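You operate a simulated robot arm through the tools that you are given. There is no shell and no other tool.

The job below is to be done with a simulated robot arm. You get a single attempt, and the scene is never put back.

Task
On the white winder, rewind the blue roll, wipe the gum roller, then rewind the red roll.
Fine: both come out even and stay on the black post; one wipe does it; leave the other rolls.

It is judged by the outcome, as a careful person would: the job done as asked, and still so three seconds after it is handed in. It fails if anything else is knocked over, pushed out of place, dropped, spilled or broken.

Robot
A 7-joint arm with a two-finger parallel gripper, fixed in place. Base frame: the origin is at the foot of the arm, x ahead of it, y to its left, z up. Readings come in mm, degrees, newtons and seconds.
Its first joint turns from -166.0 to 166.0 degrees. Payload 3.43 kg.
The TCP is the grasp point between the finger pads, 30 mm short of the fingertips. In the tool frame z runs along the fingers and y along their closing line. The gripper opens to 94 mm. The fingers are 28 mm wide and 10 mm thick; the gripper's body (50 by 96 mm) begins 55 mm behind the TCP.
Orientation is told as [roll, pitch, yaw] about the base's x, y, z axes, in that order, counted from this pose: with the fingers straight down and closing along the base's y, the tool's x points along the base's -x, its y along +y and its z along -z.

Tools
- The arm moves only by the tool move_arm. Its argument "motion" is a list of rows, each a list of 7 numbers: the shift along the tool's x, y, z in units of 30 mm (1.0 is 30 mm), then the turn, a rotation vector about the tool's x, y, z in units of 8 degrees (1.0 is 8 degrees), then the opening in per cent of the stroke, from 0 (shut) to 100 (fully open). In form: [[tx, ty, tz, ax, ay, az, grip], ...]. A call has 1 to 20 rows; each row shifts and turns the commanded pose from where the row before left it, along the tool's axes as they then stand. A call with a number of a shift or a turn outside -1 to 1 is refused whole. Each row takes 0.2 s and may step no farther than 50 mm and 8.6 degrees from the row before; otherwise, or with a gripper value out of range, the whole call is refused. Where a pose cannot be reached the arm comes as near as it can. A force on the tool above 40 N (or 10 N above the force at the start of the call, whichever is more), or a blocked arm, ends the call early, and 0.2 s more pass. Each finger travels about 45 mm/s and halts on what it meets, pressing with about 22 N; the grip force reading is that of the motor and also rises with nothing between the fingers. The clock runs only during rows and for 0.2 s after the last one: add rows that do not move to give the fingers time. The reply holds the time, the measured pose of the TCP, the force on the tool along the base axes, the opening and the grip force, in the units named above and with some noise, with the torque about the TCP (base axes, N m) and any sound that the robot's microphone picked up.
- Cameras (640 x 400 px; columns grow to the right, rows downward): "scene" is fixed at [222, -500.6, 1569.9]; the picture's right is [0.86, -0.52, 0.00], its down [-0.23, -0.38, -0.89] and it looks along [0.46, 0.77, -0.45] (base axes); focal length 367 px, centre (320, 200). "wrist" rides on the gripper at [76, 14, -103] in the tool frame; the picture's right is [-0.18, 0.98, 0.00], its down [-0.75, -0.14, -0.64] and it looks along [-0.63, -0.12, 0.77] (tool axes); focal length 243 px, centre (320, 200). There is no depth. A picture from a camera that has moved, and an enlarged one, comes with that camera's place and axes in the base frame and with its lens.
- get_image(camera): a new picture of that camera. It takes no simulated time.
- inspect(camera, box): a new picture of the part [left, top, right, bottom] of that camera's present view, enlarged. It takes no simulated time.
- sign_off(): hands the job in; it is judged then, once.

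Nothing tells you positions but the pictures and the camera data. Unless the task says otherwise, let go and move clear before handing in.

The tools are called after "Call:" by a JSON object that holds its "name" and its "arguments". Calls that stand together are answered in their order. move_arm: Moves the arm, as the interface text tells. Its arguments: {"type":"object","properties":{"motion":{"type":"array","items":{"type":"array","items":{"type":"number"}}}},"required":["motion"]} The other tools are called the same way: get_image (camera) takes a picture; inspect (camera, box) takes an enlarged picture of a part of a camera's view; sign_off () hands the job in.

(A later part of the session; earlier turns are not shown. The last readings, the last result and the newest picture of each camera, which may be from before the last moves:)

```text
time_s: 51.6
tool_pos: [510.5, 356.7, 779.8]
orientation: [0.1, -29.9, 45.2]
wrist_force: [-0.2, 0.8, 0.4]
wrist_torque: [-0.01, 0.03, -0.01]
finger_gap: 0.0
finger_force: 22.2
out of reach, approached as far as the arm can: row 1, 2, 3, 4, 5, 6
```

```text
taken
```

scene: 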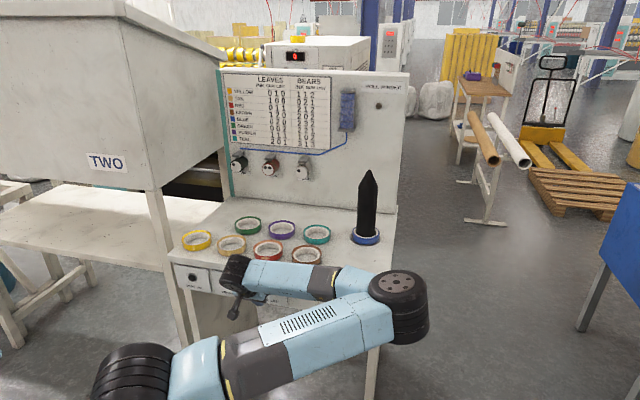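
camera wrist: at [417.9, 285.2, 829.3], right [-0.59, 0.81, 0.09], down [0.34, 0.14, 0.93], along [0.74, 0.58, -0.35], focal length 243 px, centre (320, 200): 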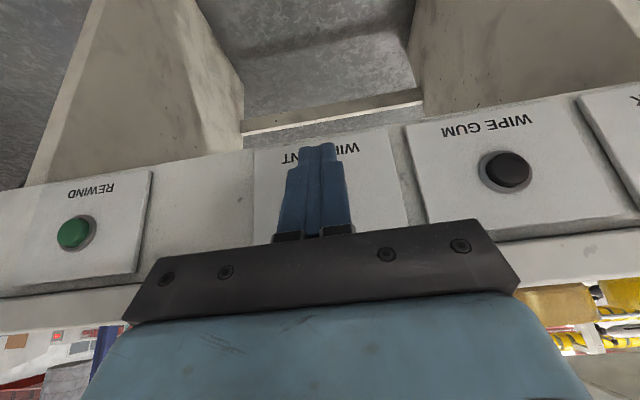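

The elbow has swung to the right and limits how far left I can go. I'll lift straight up and bring the tool vertical, then re-approach in a better posture.

Call:
{"name": "move_arm", "arguments": {"motion": [[-0.5, 0, -0.866, 0, 0, 0, 0], [-0.5, 0, -0.866, 0, 0, 0, 0], [-0.5, 0, -0.866, 0, 0, 0, 0], [-0.5, 0, -0.866, 0, 0, 0, 0], [-0.5, 0, -0.866, 0, 0, 0, 0], [-0.5, 0, -0.866, 0, 0, 0, 0], [-0.5, 0, -0.866, 0, 0, 0, 0], [-0.5, 0, -0.866, 0, 0, 0, 0], [-0.5, 0, -0.866, 0, 0, 0, 0], [-0.5, 0, -0.866, 0, 0, 0, 0], [0, 0, 0, 0, 0.94, 0, 0], [0, 0, 0, 0, 0.94, 0, 0], [0, 0, 0, 0, 0.94, 0, 0], [0, 0, 0, 0, 0.94, 0, 0]]}}

Call:
{"name": "get_image", "arguments": {"camera": "scene"}}

Call:
{"name": "get_image", "arguments": {"camera": "wrist"}}

```text
time_s: 54.6
tool_pos: [512.2, 356.6, 1080.8]
orientation: [0.1, 0.3, 45.2]
wrist_force: [0.2, -0.3, -0.2]
wrist_torque: [-0.04, -0.05, 0.02]
finger_gap: 0.3
finger_force: 22.3
```

```text
taken
```

scene: 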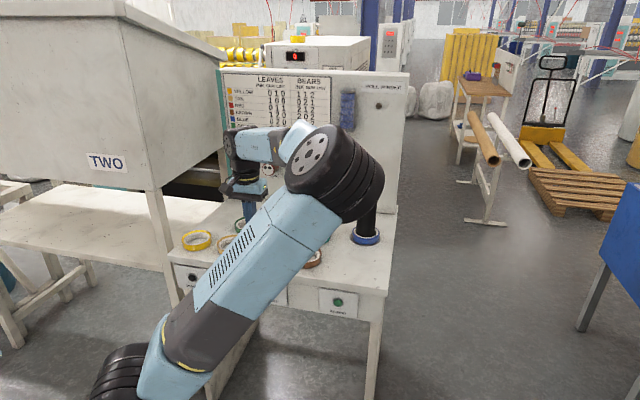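

```text
taken
camera wrist: at [448.1, 314.2, 1182.9], right [-0.57, 0.82, 0.0], down [0.63, 0.44, 0.64], along [0.53, 0.36, -0.77], focal length 243 px, centre (320, 200)
```

wrist: 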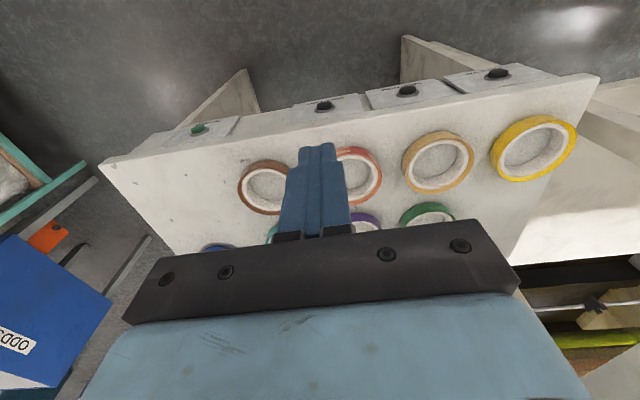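

The elbow is still on the right. I'll go back up toward the starting pose to let the arm reconfigure.

Call:
{"name": "move_arm", "arguments": {"motion": [[0.052, 0.298, -0.94, 0, 0, 0, 0], [0.052, 0.298, -0.94, 0, 0, 0, 0], [0.052, 0.298, -0.94, 0, 0, 0, 0], [0.052, 0.298, -0.94, 0, 0, 0, 0], [0.052, 0.298, -0.94, 0, 0, 0, 0], [0.052, 0.298, -0.94, 0, 0, 0, 0], [0.052, 0.298, -0.94, 0, 0, 0, 0], [0.052, 0.298, -0.94, 0, 0, 0, 0], [0.052, 0.298, -0.94, 0, 0, 0, 0], [0.052, 0.298, -0.94, 0, 0, 0, 0], [0.052, 0.298, -0.94, 0, 0, 0, 0]]}}

Call:
{"name": "get_image", "arguments": {"camera": "scene"}}

```text
time_s: 57.0
tool_pos: [433.9, 410.6, 1393.0]
orientation: [-0.1, 0.2, 45.2]
wrist_force: [0.6, 0.4, 0.3]
wrist_torque: [0.03, 0.09, -0.01]
finger_gap: 0.0
finger_force: 21.5
out of reach, approached as far as the arm can: row 11
```

```text
taken
```

scene: 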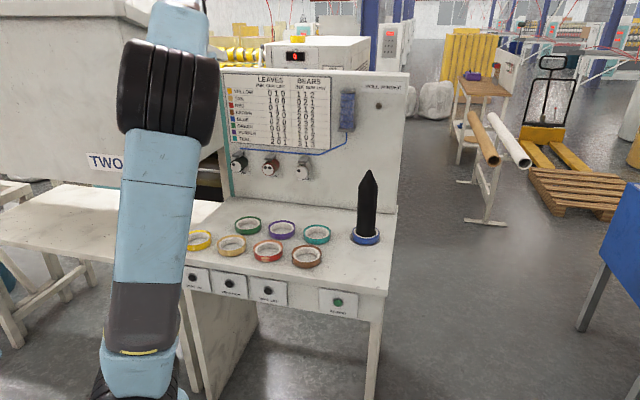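

The elbow is high again and farther left. I'll descend from here in front of WIPE GUM with the tool vertical and watch the posture.

Call:
{"name": "move_arm", "arguments": {"motion": [[0, 0.13, 0.95, 0, 0, 0, 0], [0, 0.13, 0.95, 0, 0, 0, 0], [0, 0.13, 0.95, 0, 0, 0, 0], [0, 0.13, 0.95, 0, 0, 0, 0], [0, 0.13, 0.95, 0, 0, 0, 0], [0, 0.13, 0.95, 0, 0, 0, 0], [0, 0.13, 0.95, 0, 0, 0, 0], [0, 0.13, 0.95, 0, 0, 0, 0], [0, 0.13, 0.95, 0, 0, 0, 0], [0, 0.13, 0.95, 0, 0, 0, 0]]}}

Call:
{"name": "get_image", "arguments": {"camera": "scene"}}

```text
time_s: 59.2
tool_pos: [405.5, 422.1, 1165.3]
orientation: [0.0, 0.0, 45.2]
wrist_force: [-0.1, -0.2, -0.5]
wrist_torque: [0.0, 0.01, -0.02]
finger_gap: 0.0
finger_force: 22.1
out of reach, approached as far as the arm can: row 7, 8, 9, 10
```

```text
taken
```

scene: 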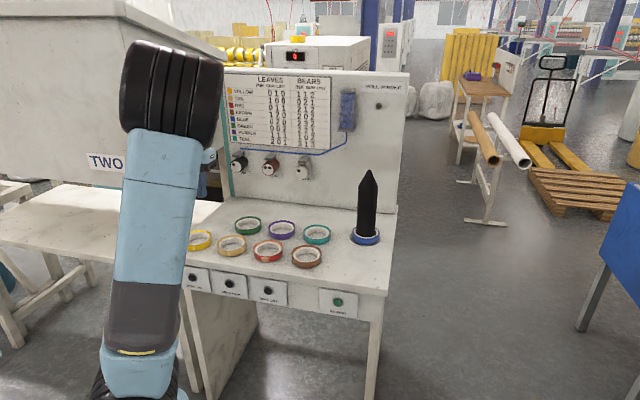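

I'm at the inner reach limit at this height. I'll move outward a little and then descend, since the limit should ease lower down.

Call:
{"name": "move_arm", "arguments": {"motion": [[-0.8, 0.1, 0, 0, 0, 0, 0], [-0.8, 0.1, 0, 0, 0, 0, 0], [-0.6, 0.1, 0, 0, 0, 0, 0], [0, 0, 0.9, 0, 0, 0, 0], [0, 0, 0.9, 0, 0, 0, 0], [0, 0, 0.9, 0, 0, 0, 0], [0, 0, 0.9, 0, 0, 0, 0], [0, 0, 0.9, 0, 0, 0, 0], [0, 0, 0.9, 0, 0, 0, 0], [0, 0, 0.9, 0, 0, 0, 0]]}}

Call:
{"name": "get_image", "arguments": {"camera": "scene"}}

Call:
{"name": "get_image", "arguments": {"camera": "wrist"}}

```text
time_s: 61.4
tool_pos: [412.7, 392.7, 1082.0]
orientation: [0.0, 0.2, 45.2]
wrist_force: [-0.2, -0.5, 0.8]
wrist_torque: [-0.03, 0.01, -0.02]
finger_gap: 0.0
finger_force: 21.8
out of reach, approached as far as the arm can: row 1, 2, 3, 4, 5, 6, 7, 8, 9, 10
```

```text
taken
```

scene: 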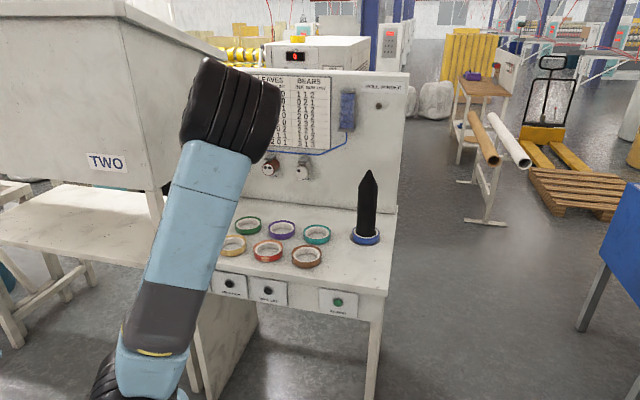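

```text
taken
camera wrist: at [348.2, 351.6, 1184.4], right [-0.57, 0.82, 0.0], down [0.63, 0.44, 0.64], along [0.53, 0.36, -0.77], focal length 243 px, centre (320, 200)
```

wrist: 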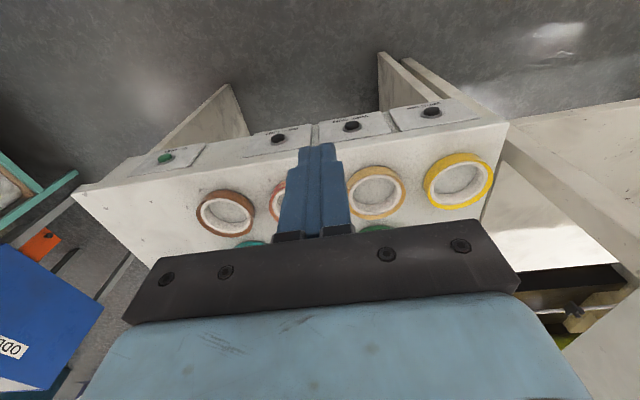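

The posture is twisted from the earlier tilt and is hitting joint limits. I'll extend out over the table at height, where the arm moved freely before, to untwist it.

Call:
{"name": "move_arm", "arguments": {"motion": [[-0.5, 0, -0.5, 0, 0, 0, 0], [-0.963, 0.239, -0.24, 0, 0, 0, 0], [-0.963, 0.239, -0.24, 0, 0, 0, 0], [-0.963, 0.239, -0.24, 0, 0, 0, 0], [-0.963, 0.239, -0.24, 0, 0, 0, 0], [-0.963, 0.239, -0.24, 0, 0, 0, 0]]}}

Call:
{"name": "get_image", "arguments": {"camera": "scene"}}

```text
time_s: 62.8
tool_pos: [412.2, 393.6, 1083.7]
orientation: [-0.1, 0.2, 45.2]
wrist_force: [-0.1, 1.0, 0.9]
wrist_torque: [-0.03, -0.01, 0.0]
finger_gap: 0.0
finger_force: 21.8
out of reach, approached as far as the arm can: row 1, 2, 3, 4, 5, 6
```

```text
taken
```

scene: 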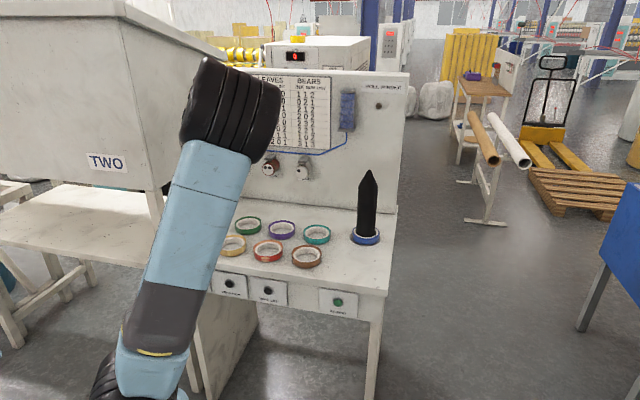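

The arm isn't responding to outward moves here. I'll try reversing upward.

Call:
{"name": "move_arm", "arguments": {"motion": [[0, 0, -0.8, 0, 0, 0, 0], [0, 0, -0.8, 0, 0, 0, 0], [0, 0, -0.8, 0, 0, 0, 0], [0, 0, 0, 0, 0, 0, 0]]}}

```text
time_s: 63.8
tool_pos: [407.8, 394.5, 1155.1]
orientation: [0.1, 0.1, 45.2]
wrist_force: [-0.4, -0.1, 0.3]
wrist_torque: [-0.01, 0.0, -0.01]
finger_gap: 0.0
finger_force: 22.0
```

Moving up works. I'll keep rising and then try extending outward from a higher point.

Call:
{"name": "move_arm", "arguments": {"motion": [[0, 0, -0.9, 0, 0, 0, 0], [0, 0, -0.9, 0, 0, 0, 0], [0, 0, -0.9, 0, 0, 0, 0], [0, 0, -0.9, 0, 0, 0, 0], [0, 0, -0.9, 0, 0, 0, 0], [-0.9, 0, 0, 0, 0, 0, 0], [-0.9, 0, 0, 0, 0, 0, 0], [-0.9, 0, 0, 0, 0, 0, 0], [-0.9, 0, 0, 0, 0, 0, 0], [-0.9, 0, 0, 0, 0, 0, 0], [0, 0, 0, 0, 0, 0, 0]]}}

Call:
{"name": "get_image", "arguments": {"camera": "scene"}}

```text
time_s: 66.2
tool_pos: [442.5, 424.5, 1289.1]
orientation: [0.0, 0.1, 45.3]
wrist_force: [-0.1, -0.7, 0.0]
wrist_torque: [-0.01, -0.01, -0.01]
finger_gap: 0.3
finger_force: 22.1
out of reach, approached as far as the arm can: row 7, 8, 9, 10
```

```text
taken
```

scene: 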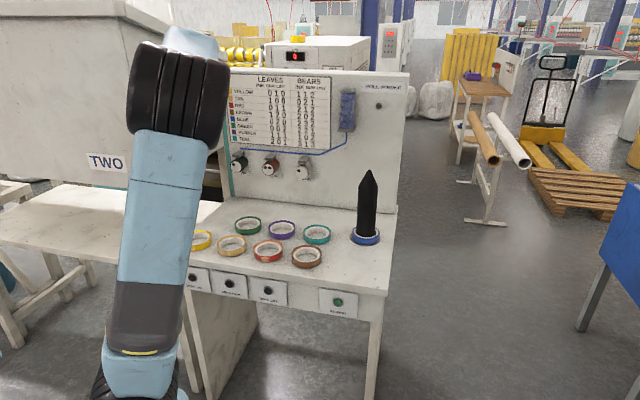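

I think the elbow plane is swung to the right. I'll move the hand right so it lines up with the elbow, extend outward at height, then swing left at a large radius so the base joint carries the whole arm left.

Call:
{"name": "move_arm", "arguments": {"motion": [[0, -0.95, 0, 0, 0, 0, 0], [0, -0.95, 0, 0, 0, 0, 0], [0, -0.95, 0, 0, 0, 0, 0], [0, -0.95, 0, 0, 0, 0, 0], [0, -0.95, 0, 0, 0, 0, 0], [0, -0.95, 0, 0, 0, 0, 0], [0, -0.95, 0, 0, 0, 0, 0], [0, 0, 0, 0, 0, 0, 0]]}}

Call:
{"name": "get_image", "arguments": {"camera": "scene"}}

```text
time_s: 68.0
tool_pos: [586.0, 283.2, 1292.0]
orientation: [0.0, 0.3, 45.2]
wrist_force: [-0.2, -0.2, -0.2]
wrist_torque: [-0.02, 0.01, 0.0]
finger_gap: 0.1
finger_force: 21.9
```

```text
taken
```

scene: 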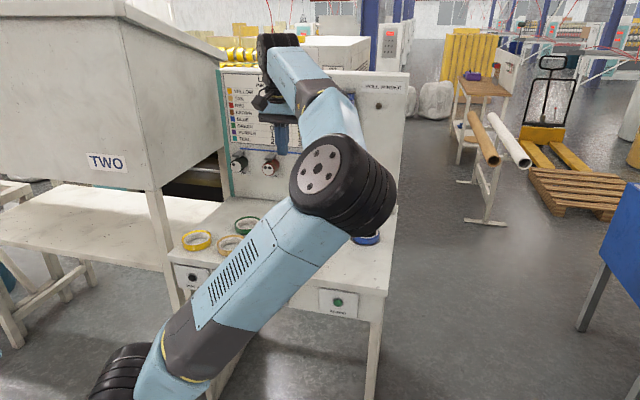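

My best guess is that the wrist flipped when I levelled the tool for REWIND. The safest fix is to retrace the path that twisted it, which I know is clear, back to the normal posture. First leg: back down in front of the bench.

Call:
{"name": "move_arm", "arguments": {"motion": [[0, 0.436, 0.883, 0, 0, 0, 0], [0, 0.436, 0.883, 0, 0, 0, 0], [0, 0.436, 0.883, 0, 0, 0, 0], [0, 0.436, 0.883, 0, 0, 0, 0], [0, 0.436, 0.883, 0, 0, 0, 0], [0, 0.436, 0.883, 0, 0, 0, 0], [0, 0.436, 0.883, 0, 0, 0, 0], [0, 0.436, 0.883, 0, 0, 0, 0], [0, 0, 0, 0, -0.94, 0, 0], [0, 0, 0, 0, -0.94, 0, 0], [0, 0, 0, 0, -0.94, 0, 0], [0, 0, 0, 0, -0.94, 0, 0]]}}

Call:
{"name": "get_image", "arguments": {"camera": "scene"}}

```text
time_s: 70.6
tool_pos: [508.9, 358.1, 1076.6]
orientation: [0.0, -30.0, 45.2]
wrist_force: [0.2, -0.4, 0.1]
wrist_torque: [-0.01, 0.02, 0.02]
finger_gap: 0.0
finger_force: 21.7
```

```text
taken
```

scene: 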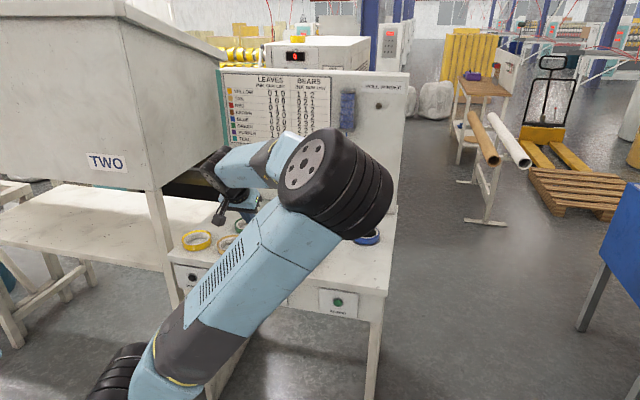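

Retracing as planned. I'll continue down to button height and back to the pre-press pose in front of REWIND, keeping clear of the caps.

Call:
{"name": "move_arm", "arguments": {"motion": [[0.5, 0, 0.866, 0, 0, 0, 0], [0.5, 0, 0.866, 0, 0, 0, 0], [0.5, 0, 0.866, 0, 0, 0, 0], [0.5, 0, 0.866, 0, 0, 0, 0], [0.5, 0, 0.866, 0, 0, 0, 0], [0.5, 0, 0.866, 0, 0, 0, 0], [0.5, 0, 0.866, 0, 0, 0, 0], [0.5, 0, 0.866, 0, 0, 0, 0], [0.5, 0, 0.866, 0, 0, 0, 0], [0.5, 0, 0.866, 0, 0, 0, 0], [0.12, -0.8, 0, 0, 0, 0, 0], [0.12, -0.8, 0, 0, 0, 0, 0], [0.12, -0.8, 0, 0, 0, 0, 0], [0.3, 0, 0, 0, -0.94, 0, 0], [0.3, 0, 0, 0, -0.94, 0, 0]]}}

Call:
{"name": "get_image", "arguments": {"camera": "scene"}}

```text
time_s: 73.8
tool_pos: [548.4, 292.1, 761.6]
orientation: [0.0, -44.9, 45.2]
wrist_force: [-0.2, -1.1, 0.6]
wrist_torque: [-0.01, 0.02, 0.0]
finger_gap: 0.0
finger_force: 22.4
out of reach, approached as far as the arm can: row 15
```

```text
taken
```

scene: 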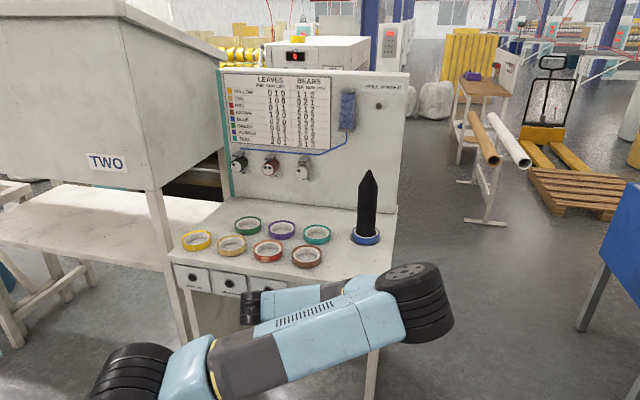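

Call:
{"name": "move_arm", "arguments": {"motion": [[0.078, -0.951, -0.064, 0, 0, 0, 0], [0.078, -0.951, -0.064, 0, 0, 0, 0], [0.078, -0.951, -0.064, 0, 0, 0, 0], [0.078, -0.951, -0.064, 0, 0, 0, 0], [0.078, -0.951, -0.064, 0, 0, 0, 0], [0.078, -0.951, -0.064, 0, 0, 0, 0], [0, 0, 0, 0, -0.875, 0, 0], [0, 0, 0, 0, -0.875, 0, 0], [0, 0, 0, 0, -0.875, 0, 0], [0, 0, 0, 0, -0.875, 0, 0], [0, 0, 0, 0, -0.875, 0, 0]]}}

Call:
{"name": "get_image", "arguments": {"camera": "scene"}}

```text
time_s: 76.2
tool_pos: [657.6, 161.3, 760.6]
orientation: [-0.1, -79.9, 45.3]
wrist_force: [0.2, -0.1, -0.2]
wrist_torque: [0.01, 0.02, -0.02]
finger_gap: 0.1
finger_force: 22.1
```

```text
taken
```

scene: 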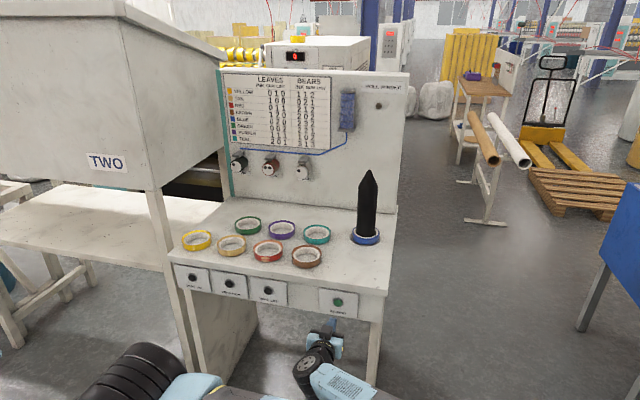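

This matches the earlier pose exactly. With the tool nearly level in this posture, I'll try sliding left toward WIPE GUM directly.

Call:
{"name": "move_arm", "arguments": {"motion": [[0, 0.95, 0, 0, 0, 0, 0], [0, 0.95, 0, 0, 0, 0, 0], [0, 0.95, 0, 0, 0, 0, 0], [0, 0.95, 0, 0, 0, 0, 0], [0, 0, 0, 0, 0, 0, 0]]}}

Call:
{"name": "get_image", "arguments": {"camera": "scene"}}

```text
time_s: 77.4
tool_pos: [577.4, 241.1, 758.9]
orientation: [0.0, -80.1, 45.3]
wrist_force: [-0.9, 0.2, 0.2]
wrist_torque: [0.01, 0.0, -0.03]
finger_gap: 0.0
finger_force: 21.6
```

```text
taken
```

scene: 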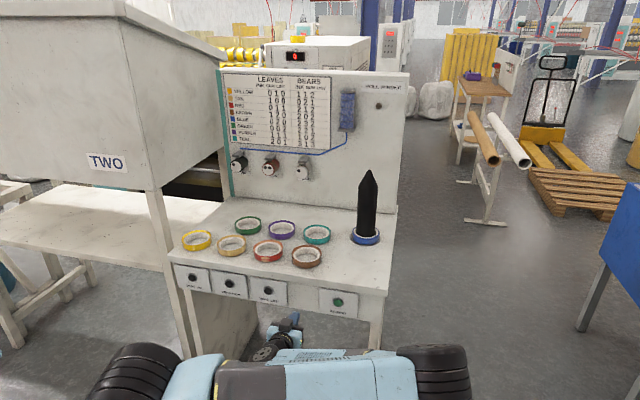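

That works. I'll continue left in stages.

Call:
{"name": "move_arm", "arguments": {"motion": [[0, 0.95, 0, 0, 0, 0, 0], [0, 0.95, 0, 0, 0, 0, 0], [0, 0.95, 0, 0, 0, 0, 0], [0, 0.95, 0, 0, 0, 0, 0], [0, 0, 0, 0, 0, 0, 0]]}}

Call:
{"name": "get_image", "arguments": {"camera": "scene"}}

Call:
{"name": "get_image", "arguments": {"camera": "wrist"}}

```text
time_s: 78.6
tool_pos: [537.1, 315.0, 757.8]
orientation: [-0.2, -79.9, 45.4]
wrist_force: [-0.2, 0.1, 0.2]
wrist_torque: [-0.03, 0.01, 0.0]
finger_gap: 0.0
finger_force: 21.7
out of reach, approached as far as the arm can: row 1, 2, 3, 4
```

```text
taken
```

scene: 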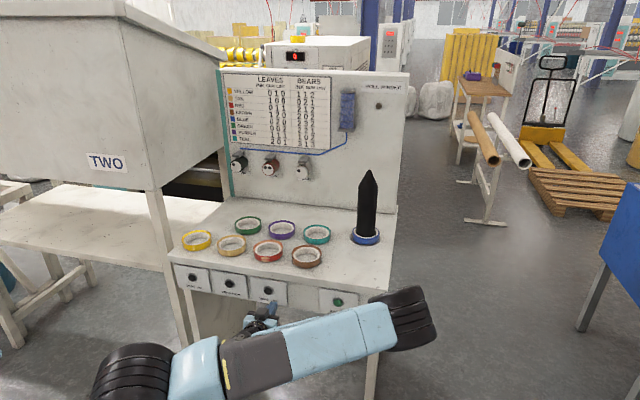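

```text
taken
camera wrist: at [445.3, 246.7, 699.3], right [-0.67, 0.72, 0.18], down [-0.25, -0.45, 0.85], along [0.69, 0.53, 0.49], focal length 243 px, centre (320, 200)
```

wrist: 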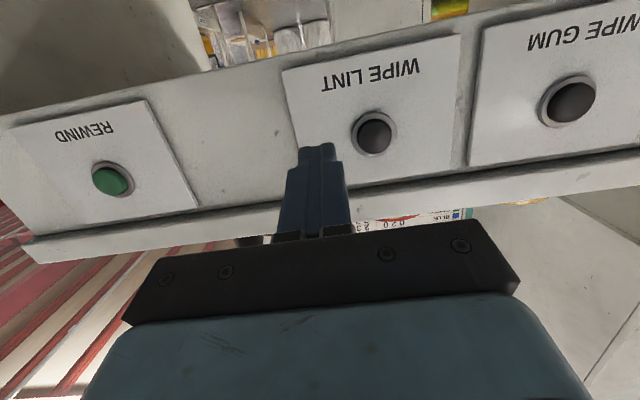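

I'm at the fold limit here, so I'll move slightly outward while keeping about 30 mm off the caps. Then I'll step left in small moves so I don't touch WIPE LINT.

Call:
{"name": "move_arm", "arguments": {"motion": [[-0.05, 0, 0.28, 0, 0, 0, 0], [0, 0.6, 0, 0, 0, 0, 0], [0, 0.6, 0, 0, 0, 0, 0]]}}

```text
time_s: 79.4
tool_pos: [537.6, 326.5, 768.3]
orientation: [-0.1, -80.0, 45.4]
wrist_force: [-0.4, 0.3, 0.0]
wrist_torque: [0.0, 0.01, -0.01]
finger_gap: 0.0
finger_force: 21.8
out of reach, approached as far as the arm can: row 2, 3
```

That direction is stuck too. I'll back off and finish the retrace to the normal posture.

Call:
{"name": "move_arm", "arguments": {"motion": [[0.2, -0.3, -0.5, 0, 0, 0, 0], [0.2, -0.9, -0.5, 0, 0, 0, 0], [0, -0.93, 0, 0, 0, 0, 0], [0, -0.93, 0, 0, 0, 0, 0], [0, -0.93, 0, 0, 0, 0, 0], [0, -0.93, 0, 0, 0, 0, 0], [0, -0.93, 0, 0, 0, 0, 0], [0, -0.8, 0, 0, 0, 0, 0], [0, 0, 0, 0, 0, 0, 0]]}}

Call:
{"name": "get_image", "arguments": {"camera": "scene"}}

```text
time_s: 81.4
tool_pos: [669.2, 168.0, 752.9]
orientation: [-0.1, -79.9, 45.3]
wrist_force: [0.4, 0.1, 0.0]
wrist_torque: [-0.02, 0.04, -0.01]
finger_gap: 0.2
finger_force: 22.2
out of reach, approached as far as the arm can: row 1, 2
```

```text
taken
```

scene: 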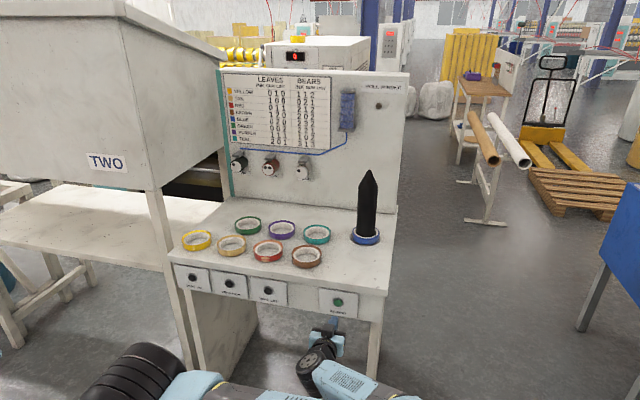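

Call:
{"name": "move_arm", "arguments": {"motion": [[0.05, 0, -0.4, 0, 0, 0, 0], [-0.945, -0.205, -0.283, 0, 0, 0, 0], [-0.945, -0.205, -0.283, 0, 0, 0, 0], [-0.945, -0.205, -0.283, 0, 0, 0, 0], [-0.945, -0.205, -0.283, 0, 0, 0, 0], [-0.945, -0.205, -0.283, 0, 0, 0, 0], [-0.945, -0.205, -0.283, 0, 0, 0, 0], [-0.945, -0.205, -0.283, 0, 0, 0, 0], [-0.945, -0.205, -0.283, 0, 0, 0, 0], [0, 0, 0, 0, 0, 0, 0]]}}

Call:
{"name": "get_image", "arguments": {"camera": "scene"}}

```text
time_s: 83.6
tool_pos: [676.2, 104.7, 989.3]
orientation: [0.1, -79.9, 45.2]
wrist_force: [-0.2, 0.0, 0.8]
wrist_torque: [-0.01, 0.01, -0.03]
finger_gap: 0.1
finger_force: 22.4
```

```text
taken
```

scene: 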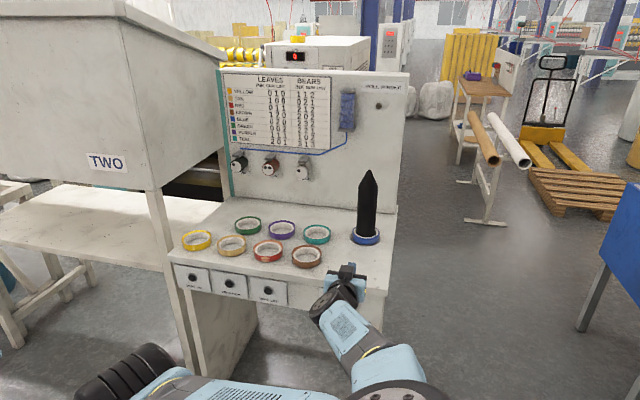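

Call:
{"name": "move_arm", "arguments": {"motion": [[0, 0, 0, 0.485, 0.672, -0.028, 0], [0, 0, 0, 0.485, 0.672, -0.028, 0], [0, 0, 0, 0.485, 0.672, -0.028, 0], [0, 0, 0, 0, 0, 0, 0]]}}

Call:
{"name": "get_image", "arguments": {"camera": "scene"}}

```text
time_s: 84.6
tool_pos: [675.0, 107.1, 988.2]
orientation: [-9.6, -63.8, 43.0]
wrist_force: [-0.5, 0.2, 0.3]
wrist_torque: [-0.02, -0.03, -0.02]
finger_gap: 0.1
finger_force: 21.4
```

```text
taken
```

scene: 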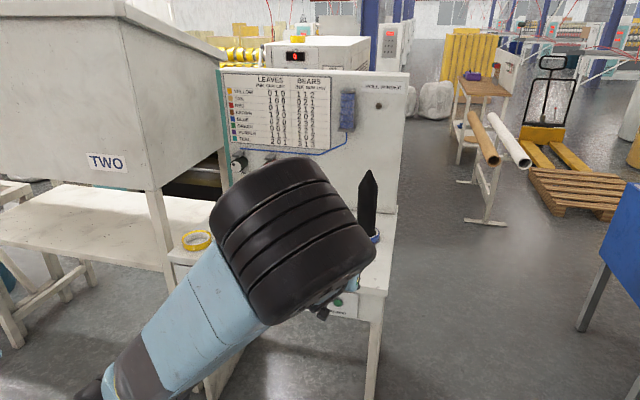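

The retrace is following the old path exactly. Next I'll go back up.

Call:
{"name": "move_arm", "arguments": {"motion": [[-0.9, -0.38, -0.624, 0, 0, 0, 0], [-0.9, -0.38, -0.624, 0, 0, 0, 0], [-0.9, -0.38, -0.624, 0, 0, 0, 0], [-0.9, -0.38, -0.624, 0, 0, 0, 0], [-0.9, -0.38, -0.624, 0, 0, 0, 0], [-0.9, -0.38, -0.624, 0, 0, 0, 0], [-0.9, -0.38, -0.624, 0, 0, 0, 0], [0, 0, 0, 0, 0, 0, 0]]}}

Call:
{"name": "get_image", "arguments": {"camera": "scene"}}

```text
time_s: 86.4
tool_pos: [681.4, 33.5, 1218.3]
orientation: [-9.5, -63.8, 43.1]
wrist_force: [1.2, 0.1, 0.0]
wrist_torque: [0.01, -0.02, -0.04]
finger_gap: 0.1
finger_force: 21.7
```

```text
taken
```

scene: 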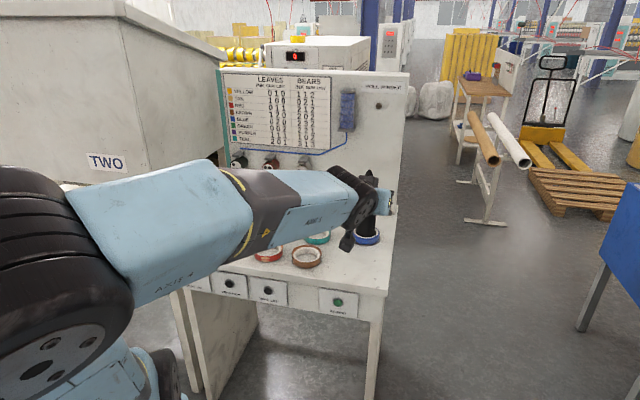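

Same posture as before. I'll undo the roll about the tool axis, then tilt back down.

Call:
{"name": "move_arm", "arguments": {"motion": [[0, 0, 0, 0, 0, -0.94, 0], [0, 0, 0, 0, 0, -0.94, 0], [0, 0, 0, 0, 0, -0.94, 0], [0, 0, 0, 0, 0, -0.94, 0], [0, 0, 0, 0, 0, -0.94, 0], [0, 0, 0, 0, 0, -0.94, 0], [0, 0, 0, 0, 0, -0.94, 0], [0, 0, 0, 0, 0, -0.94, 0], [0, 0, 0, 0, 0, -0.94, 0], [0, 0, 0, 0, 0, -0.94, 0], [0, 0, 0, 0, 0, -0.94, 0], [0, 0, 0, 0, 0, -0.94, 0]]}}

Call:
{"name": "get_image", "arguments": {"camera": "scene"}}

```text
time_s: 89.0
tool_pos: [681.3, 33.5, 1220.7]
orientation: [-64.2, 4.5, 124.5]
wrist_force: [0.6, 0.2, -0.7]
wrist_torque: [-0.02, 0.02, 0.01]
finger_gap: 0.0
finger_force: 21.6
```

```text
taken
```

scene: 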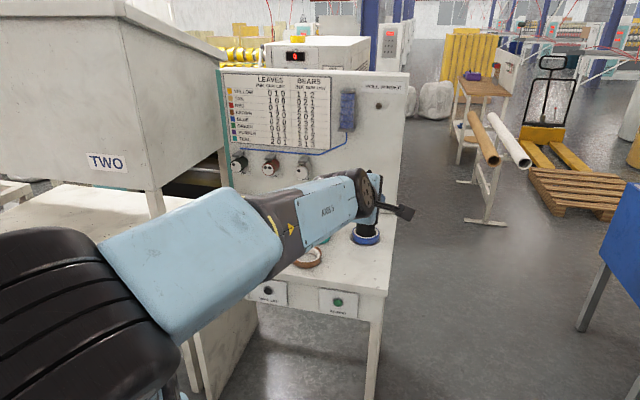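

Call:
{"name": "move_arm", "arguments": {"motion": [[0, 0, 0, -0.9, 0, 0, 0], [0, 0, 0, -0.9, 0, 0, 0], [0, 0, 0, -0.9, 0, 0, 0], [0, 0, 0, -0.9, 0, 0, 0]]}}

Call:
{"name": "get_image", "arguments": {"camera": "scene"}}

```text
time_s: 90.0
tool_pos: [681.5, 33.6, 1218.9]
orientation: [-35.3, 4.5, 124.4]
wrist_force: [0.8, -0.1, -0.7]
wrist_torque: [0.05, 0.0, -0.01]
finger_gap: 0.0
finger_force: 21.8
```

```text
taken
```

scene: 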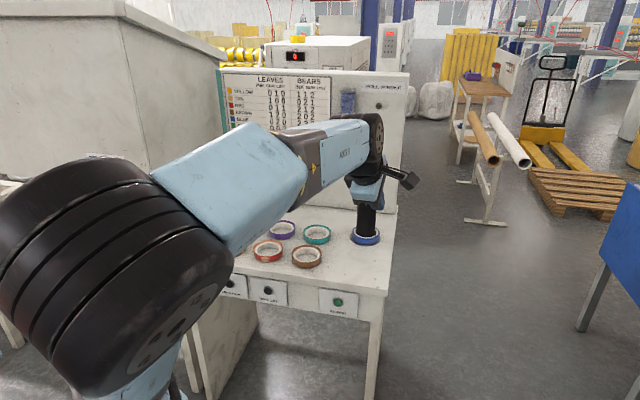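

Tilting back is bringing the elbow up. I'll continue to vertical and shift toward the earlier retract position.

Call:
{"name": "move_arm", "arguments": {"motion": [[0, 0, 0, -0.9, 0, 0, 0], [0, 0, 0, -0.9, 0, 0, 0], [0, 0, 0, -0.9, 0, 0, 0], [0, 0, 0, -0.9, 0, 0, 0], [0, 0, 0, -0.8, 0.5, 0, 0], [0, 0, 0, 0, 0, 0, 0]]}}

Call:
{"name": "get_image", "arguments": {"camera": "scene"}}

```text
time_s: 91.4
tool_pos: [681.4, 34.1, 1220.3]
orientation: [-0.1, 8.5, 124.2]
wrist_force: [0.3, 0.2, 0.0]
wrist_torque: [-0.04, -0.03, 0.0]
finger_gap: 0.0
finger_force: 21.6
```

```text
taken
```

scene: 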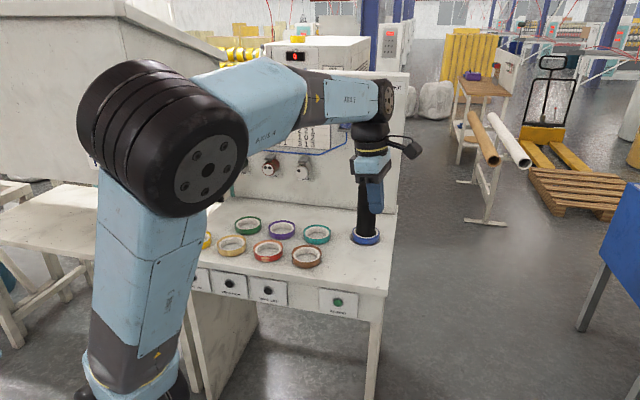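

The posture is back to normal, elbow up. For WIPE GUM I'll keep the tool vertical at yaw 135 and use the outer face of the open front finger, so no tilt is needed. First I'll square up and move out a little.

Call:
{"name": "move_arm", "arguments": {"motion": [[0, 0, 0, 0, -0.53, -0.67, 0], [0, 0, 0, 0, -0.53, -0.67, 0], [0, -0.8, 0, 0, 0, 0, 0], [0, -0.8, 0, 0, 0, 0, 0], [0, -0.8, 0, 0, 0, 0, 0], [0, -0.8, 0, 0, 0, 0, 0], [-0.9, 0, 0, 0, 0, 0, 0], [-0.9, 0, 0, 0, 0, 0, 0], [-0.9, 0, 0, 0, 0, 0, 0], [-0.9, 0, 0, 0, 0, 0, 0], [0, 0, 0, 0, 0, 0, 0]]}}

Call:
{"name": "get_image", "arguments": {"camera": "scene"}}

```text
time_s: 93.8
tool_pos: [671.0, 178.8, 1218.3]
orientation: [0.7, -0.1, 134.9]
wrist_force: [0.0, 0.0, -0.9]
wrist_torque: [0.01, 0.0, 0.0]
finger_gap: 0.1
finger_force: 21.7
```

```text
taken
```

scene: 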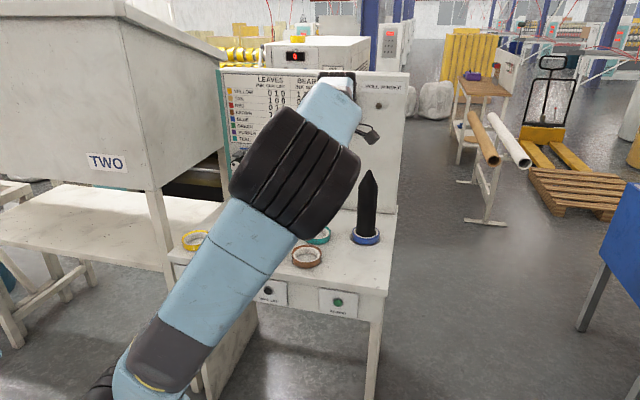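

The elbow is lagging to the right again. I'll extend outward and swing left at long radius so the base joint does the turning.

Call:
{"name": "move_arm", "arguments": {"motion": [[0.26, -0.97, 0, 0, 0, 0, 0], [0.26, -0.97, 0, 0, 0, 0, 0], [0.26, -0.97, 0, 0, 0, 0, 0], [0.26, -0.97, 0, 0, 0, 0, 0], [0.26, -0.97, 0, 0, 0, 0, 0], [0.26, -0.97, 0, 0, 0, 0, 0], [0.26, -0.97, 0, 0, 0, 0, 0], [0.26, -0.97, 0, 0, 0, 0, 0], [0, 0, 0, 0, 0, 0, 0]]}}

Call:
{"name": "get_image", "arguments": {"camera": "scene"}}

```text
time_s: 95.8
tool_pos: [824.4, 259.1, 1217.8]
orientation: [0.8, -0.1, 134.9]
wrist_force: [0.0, 0.4, -0.1]
wrist_torque: [-0.04, 0.0, 0.01]
finger_gap: 0.0
finger_force: 21.9
out of reach, approached as far as the arm can: row 6, 7, 8
```

```text
taken
```

scene: 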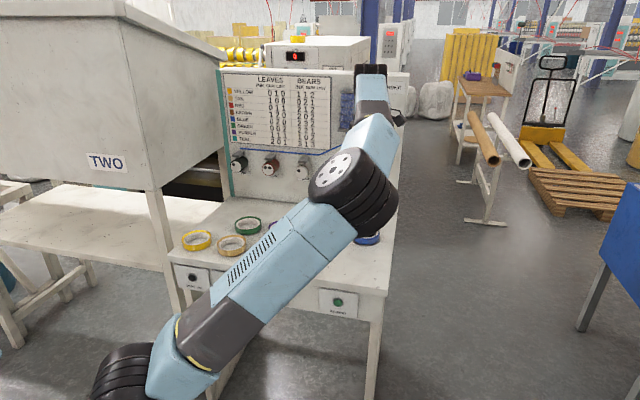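

It's still limited partway out. I'll test whether a different hand yaw frees the motion, which would point to the last wrist joint.

Call:
{"name": "move_arm", "arguments": {"motion": [[0, 0.5, 0, 0, 0, 0, 0], [0, 0, 0, 0, 0, 0.95, 0], [0, 0, 0, 0, 0, 0.95, 0], [0, 0, 0, 0, 0, 0.95, 0], [0, 0, 0, 0, 0, 0.95, 0], [0, 0, 0, 0, 0, 0.95, 0], [0, 0, 0, 0, 0, 0, 0]]}}

Call:
{"name": "get_image", "arguments": {"camera": "scene"}}

```text
time_s: 97.4
tool_pos: [813.7, 246.3, 1218.2]
orientation: [0.6, 0.3, 96.8]
wrist_force: [0.3, -0.4, 0.0]
wrist_torque: [0.01, -0.03, -0.01]
finger_gap: 0.0
finger_force: 21.6
```

```text
taken
```

scene: 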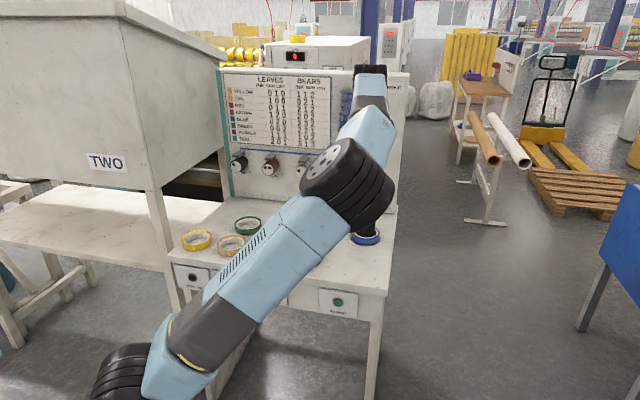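

Call:
{"name": "move_arm", "arguments": {"motion": [[-0.165, -0.92, 0, 0, 0, 0, 0], [-0.165, -0.92, 0, 0, 0, 0, 0], [-0.165, -0.92, 0, 0, 0, 0, 0], [-0.165, -0.92, 0, 0, 0, 0, 0], [0, 0, 0, 0, 0, 0, 0]]}}

Call:
{"name": "get_image", "arguments": {"camera": "scene"}}

```text
time_s: 98.6
tool_pos: [833.5, 249.9, 1219.6]
orientation: [0.6, 0.3, 96.9]
wrist_force: [-0.8, -0.2, 0.2]
wrist_torque: [0.02, 0.02, 0.0]
finger_gap: 0.2
finger_force: 21.9
out of reach, approached as far as the arm can: row 1, 2, 3, 4
```

```text
taken
```

scene: 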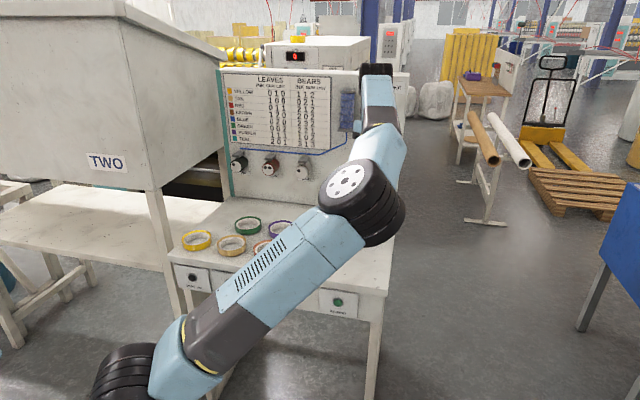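

Yaw isn't the limit. I'll try swinging left at this radius and see if the elbow follows.

Call:
{"name": "move_arm", "arguments": {"motion": [[0.1, 0.4, 0, 0, 0, 0, 0], [-0.85, 0.35, 0, 0, 0, 0, 0], [-0.85, 0.35, 0, 0, 0, 0, 0], [-0.85, 0.35, 0, 0, 0, 0, 0], [-0.85, 0.35, 0, 0, 0, 0, 0], [-0.85, 0.35, 0, 0, 0, 0, 0], [0, 0, 0, 0, 0, 0, 0]]}}

Call:
{"name": "get_image", "arguments": {"camera": "scene"}}

```text
time_s: 100.2
tool_pos: [793.8, 279.4, 1224.2]
orientation: [0.5, 0.4, 96.9]
wrist_force: [0.0, -0.9, -1.2]
wrist_torque: [0.0, -0.03, 0.01]
finger_gap: 0.0
finger_force: 22.1
out of reach, approached as far as the arm can: row 3, 4, 5, 6
```

```text
taken
```

scene: 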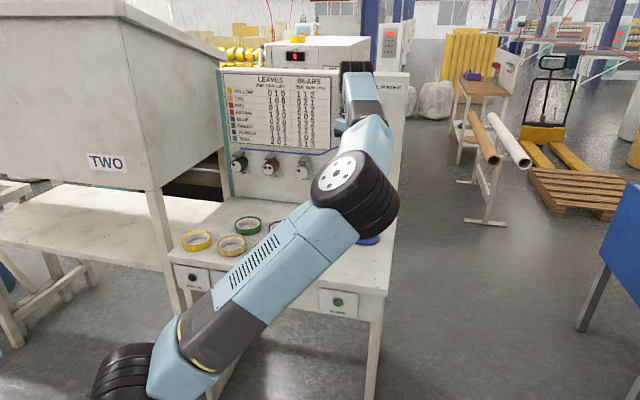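

I need to understand the arm's geometry better. I'll zoom in on it.

Call:
{"name": "inspect", "arguments": {"camera": "scene", "box": [60, 160, 420, 400]}}

Call:
{"name": "get_image", "arguments": {"camera": "wrist"}}

```text
1.67 times, centred on (240, 280) of scene
camera zoom: at [222.0, -500.6, 1569.9], right [0.86, -0.52, 0.0], down [-0.23, -0.38, -0.89], along [0.46, 0.77, -0.45], focal length 611 px, centre (453, 67)
```

zoom: 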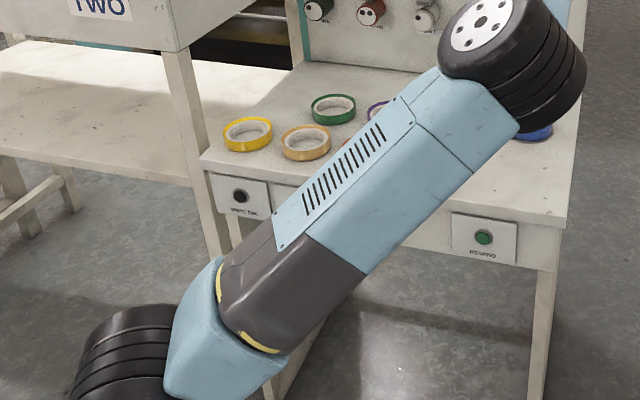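

```text
taken
camera wrist: at [789.4, 205.1, 1326.8], right [-1.0, 0.07, 0.01], down [0.06, 0.77, 0.64], along [0.04, 0.64, -0.77], focal length 243 px, centre (320, 200)
```

wrist: 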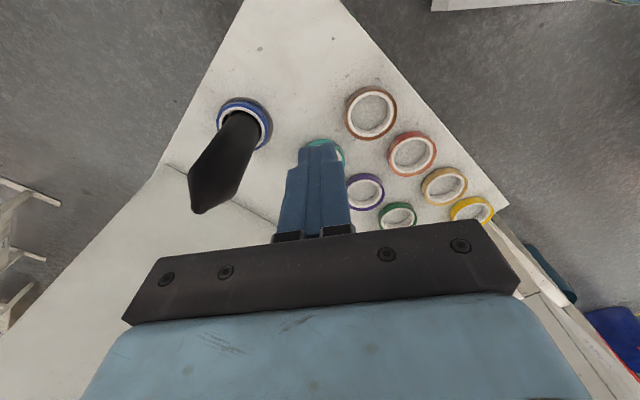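

I think joint 1 is pinned at its limit, with the upper arm leaning the wrong way over the shoulder. The cure would be to bring the hand high and close to the axis at 45° heading, so the upper arm passes back over vertical. First I'll undo the yaw and return toward the start pose.

Call:
{"name": "move_arm", "arguments": {"motion": [[0, 0, 0, 0, 0, 0.93, 0], [0, 0, 0, 0, 0, 0.93, 0], [0, 0, 0, 0, 0, 0.93, 0], [0, 0, 0, 0, 0, 0.93, 0], [0, 0, 0, 0, 0, 0.93, 0], [0, 0, 0, 0, 0, 0.93, 0], [0, 0, 0, 0, 0, 0.93, 0], [0.6, 0.6, -0.45, 0, 0, 0, 0], [0.6, 0.6, -0.45, 0, 0, 0, 0], [0.6, 0.6, -0.45, 0, 0, 0, 0], [0.6, 0.6, -0.45, 0, 0, 0, 0], [0.6, 0.6, -0.45, 0, 0, 0, 0], [0.6, 0.6, -0.45, 0, 0, 0, 0], [0.6, 0.6, -0.45, 0, 0, 0, 0], [0, 0, 0, 0, 0, 0, 0]]}}

Call:
{"name": "get_image", "arguments": {"camera": "scene"}}

```text
time_s: 103.4
tool_pos: [617.9, 278.6, 1319.7]
orientation: [0.1, 0.6, 44.9]
wrist_force: [0.2, 0.3, -0.8]
wrist_torque: [0.03, 0.01, 0.0]
finger_gap: 0.1
finger_force: 21.6
out of reach, approached as far as the arm can: row 4
```

```text
taken
```

scene: 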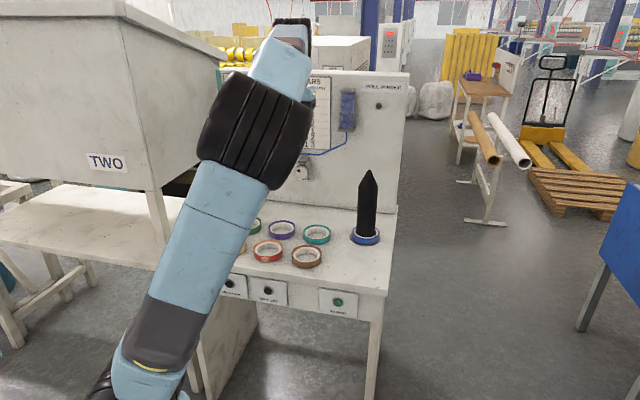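

Call:
{"name": "move_arm", "arguments": {"motion": [[0.78, 0.888, -0.59, 0, 0, 0, 0], [0.78, 0.888, -0.59, 0, 0, 0, 0], [0.78, 0.888, -0.59, 0, 0, 0, 0], [0.78, 0.888, -0.59, 0, 0, 0, 0], [0.78, 0.888, -0.59, 0, 0, 0, 0], [0.78, 0.888, -0.59, 0, 0, 0, 0], [0, 0, 0, 0, 0, 0, 0]]}}

Call:
{"name": "get_image", "arguments": {"camera": "scene"}}

```text
time_s: 105.0
tool_pos: [408.8, 292.8, 1431.2]
orientation: [0.1, 0.7, 44.8]
wrist_force: [0.7, -1.0, -0.5]
wrist_torque: [0.05, -0.02, -0.01]
finger_gap: 0.1
finger_force: 22.1
```

```text
taken
```

scene: 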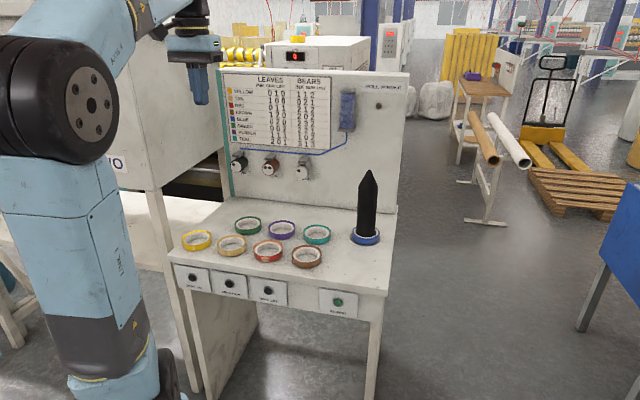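

The elbow is back on the left, much like the starting picture. I'll continue to the high-and-close point, then extend forward along 45°.

Call:
{"name": "move_arm", "arguments": {"motion": [[0.6, 0.75, -0.4, 0, 0, 0, 0], [0.6, 0.75, -0.4, 0, 0, 0, 0], [0.6, 0.75, -0.4, 0, 0, 0, 0], [0, 0, 0, 0, 0, 0, 0]]}}

Call:
{"name": "get_image", "arguments": {"camera": "scene"}}

```text
time_s: 106.0
tool_pos: [319.5, 299.3, 1470.0]
orientation: [0.1, 0.6, 44.8]
wrist_force: [-0.7, 0.2, 0.3]
wrist_torque: [0.04, 0.0, 0.0]
finger_gap: 0.2
finger_force: 22.0
```

```text
taken
```

scene: 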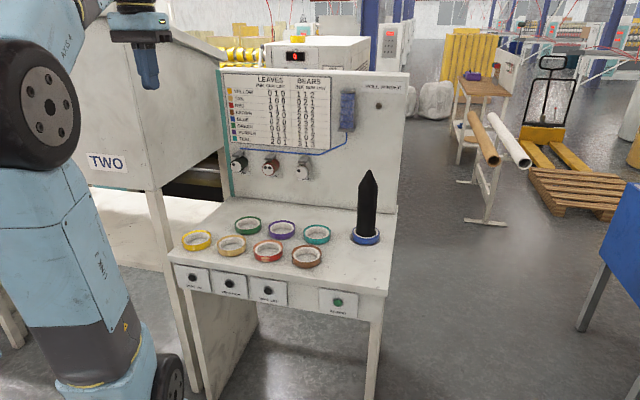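

Call:
{"name": "move_arm", "arguments": {"motion": [[-0.9, 0.05, 0.39, 0, 0, 0, 0], [-0.9, 0.05, 0.39, 0, 0, 0, 0], [-0.9, 0.05, 0.39, 0, 0, 0, 0], [-0.9, 0.05, 0.39, 0, 0, 0, 0], [-0.9, 0.05, 0.39, 0, 0, 0, 0], [-0.9, 0.05, 0.39, 0, 0, 0, 0], [0, 0, 0, 0, 0, 0, 0]]}}

Call:
{"name": "get_image", "arguments": {"camera": "scene"}}

```text
time_s: 107.6
tool_pos: [427.9, 423.6, 1394.9]
orientation: [0.1, 0.5, 44.8]
wrist_force: [0.0, 1.3, -0.2]
wrist_torque: [0.0, 0.0, 0.01]
finger_gap: 0.2
finger_force: 22.1
```

```text
taken
```

scene: 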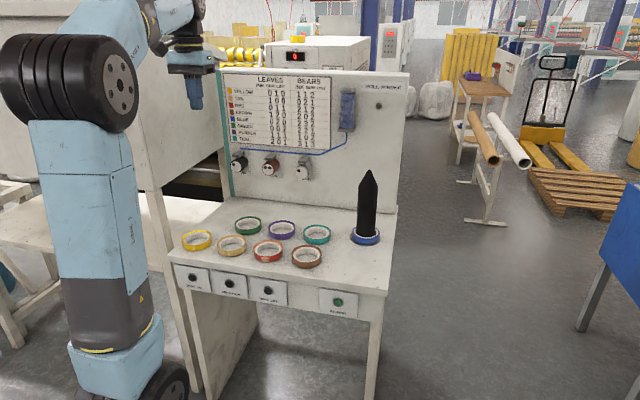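

That matches the starting picture exactly, so the normal posture is restored. From now on I'll avoid large tilts. I'll move forward and down in this posture.

Call:
{"name": "move_arm", "arguments": {"motion": [[-0.82, 0.14, 0.98, 0, 0, 0, 0], [-0.82, 0.14, 0.98, 0, 0, 0, 0], [-0.82, 0.14, 0.98, 0, 0, 0, 0], [-0.82, 0.14, 0.98, 0, 0, 0, 0], [-0.82, 0.14, 0.98, 0, 0, 0, 0], [-0.82, 0.14, 0.98, 0, 0, 0, 0], [0, 0, 0, 0, 0, 0, 0]]}}

Call:
{"name": "get_image", "arguments": {"camera": "scene"}}

```text
time_s: 109.2
tool_pos: [513.8, 545.2, 1214.2]
orientation: [0.1, 0.6, 44.8]
wrist_force: [-0.3, -0.1, 1.0]
wrist_torque: [-0.02, 0.0, 0.01]
finger_gap: 0.0
finger_force: 22.4
```

```text
taken
```

scene: 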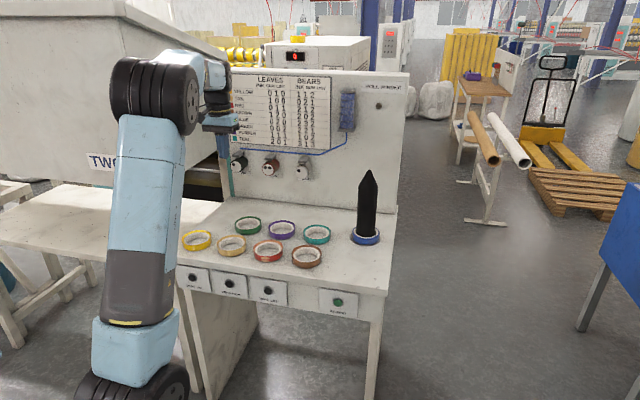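

Good. I'll turn the hand to yaw 135 here and open the fingers.

Call:
{"name": "move_arm", "arguments": {"motion": [[0, 0, 0, 0, 0, -0.94, 0], [0, 0, 0, 0, 0, -0.94, 0], [0, 0, 0, 0, 0, -0.94, 10], [0, 0, 0, 0, 0, -0.94, 20], [0, 0, 0, 0, 0, -0.94, 30], [0, 0, 0, 0, 0, -0.94, 40], [0, 0, 0, 0, 0, -0.94, 50], [0, 0, 0, 0, 0, -0.94, 60], [0, 0, 0, 0, 0, -0.94, 70], [0, 0, 0, 0, 0, -0.94, 80], [0, 0, 0, 0, 0, -0.94, 90], [0, 0, 0, 0, 0, -0.94, 100], [0, 0, 0, 0, 0, 0, 100]]}}

Call:
{"name": "get_image", "arguments": {"camera": "scene"}}

Call:
{"name": "get_image", "arguments": {"camera": "wrist"}}

```text
time_s: 112.0
tool_pos: [514.5, 546.2, 1217.8]
orientation: [0.7, -0.1, 135.1]
wrist_force: [0.0, 0.5, -0.1]
wrist_torque: [-0.01, 0.02, -0.02]
finger_gap: 94.3
finger_force: 0.1
```

```text
taken
```

scene: 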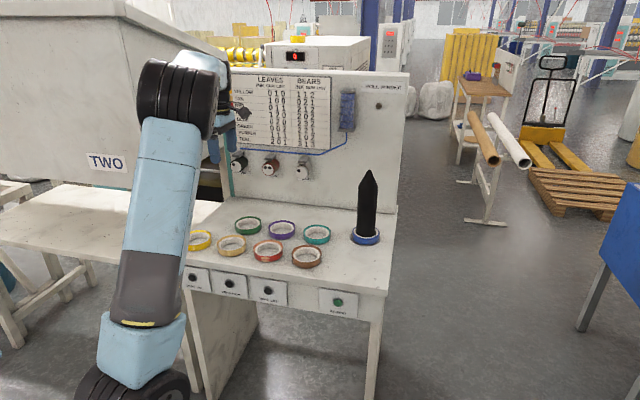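

```text
taken
camera wrist: at [558.8, 484.4, 1319.0], right [-0.82, -0.57, 0.01], down [-0.43, 0.64, 0.64], along [-0.37, 0.52, -0.77], focal length 243 px, centre (320, 200)
```

wrist: 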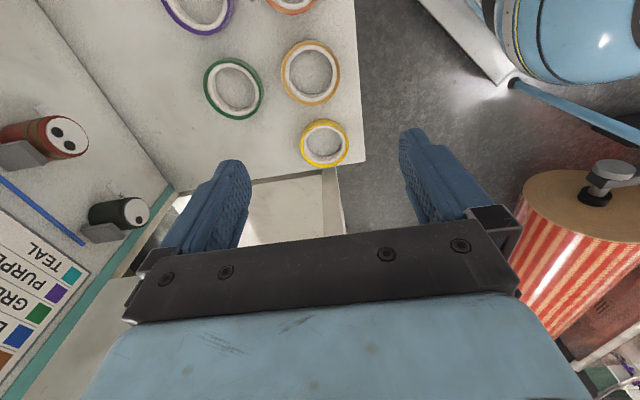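

The GUM roller clearly shows its two marks. I'll pull back in front of the bench at this height before descending.

Call:
{"name": "move_arm", "arguments": {"motion": [[0, 0.9, 0, 0, 0, 0, 100], [0, 0.9, 0, 0, 0, 0, 100], [0, 0.9, 0, 0, 0, 0, 100], [0, 0.9, 0, 0, 0, 0, 100], [0, 0.9, 0, 0, 0, 0, 100], [0, 0.9, 0, 0, 0, 0, 100], [0, 0.8, 0.3, 0, 0, 0, 100], [0, 0, 0.9, 0, 0, 0, 100], [0, 0, 0.9, 0, 0, 0, 100], [0, 0, 0.9, 0, 0, 0, 100]]}}

Call:
{"name": "get_image", "arguments": {"camera": "scene"}}

```text
time_s: 114.2
tool_pos: [381.6, 413.4, 1127.9]
orientation: [0.6, -0.1, 135.2]
wrist_force: [-0.3, 0.1, 0.1]
wrist_torque: [0.0, -0.05, 0.05]
finger_gap: 94.1
finger_force: 0.0
```

```text
taken
```

scene: 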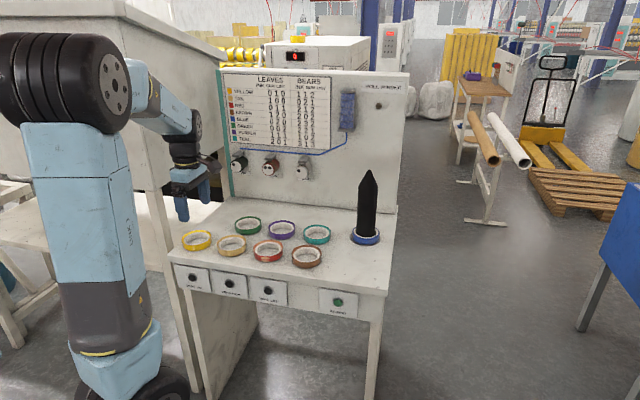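

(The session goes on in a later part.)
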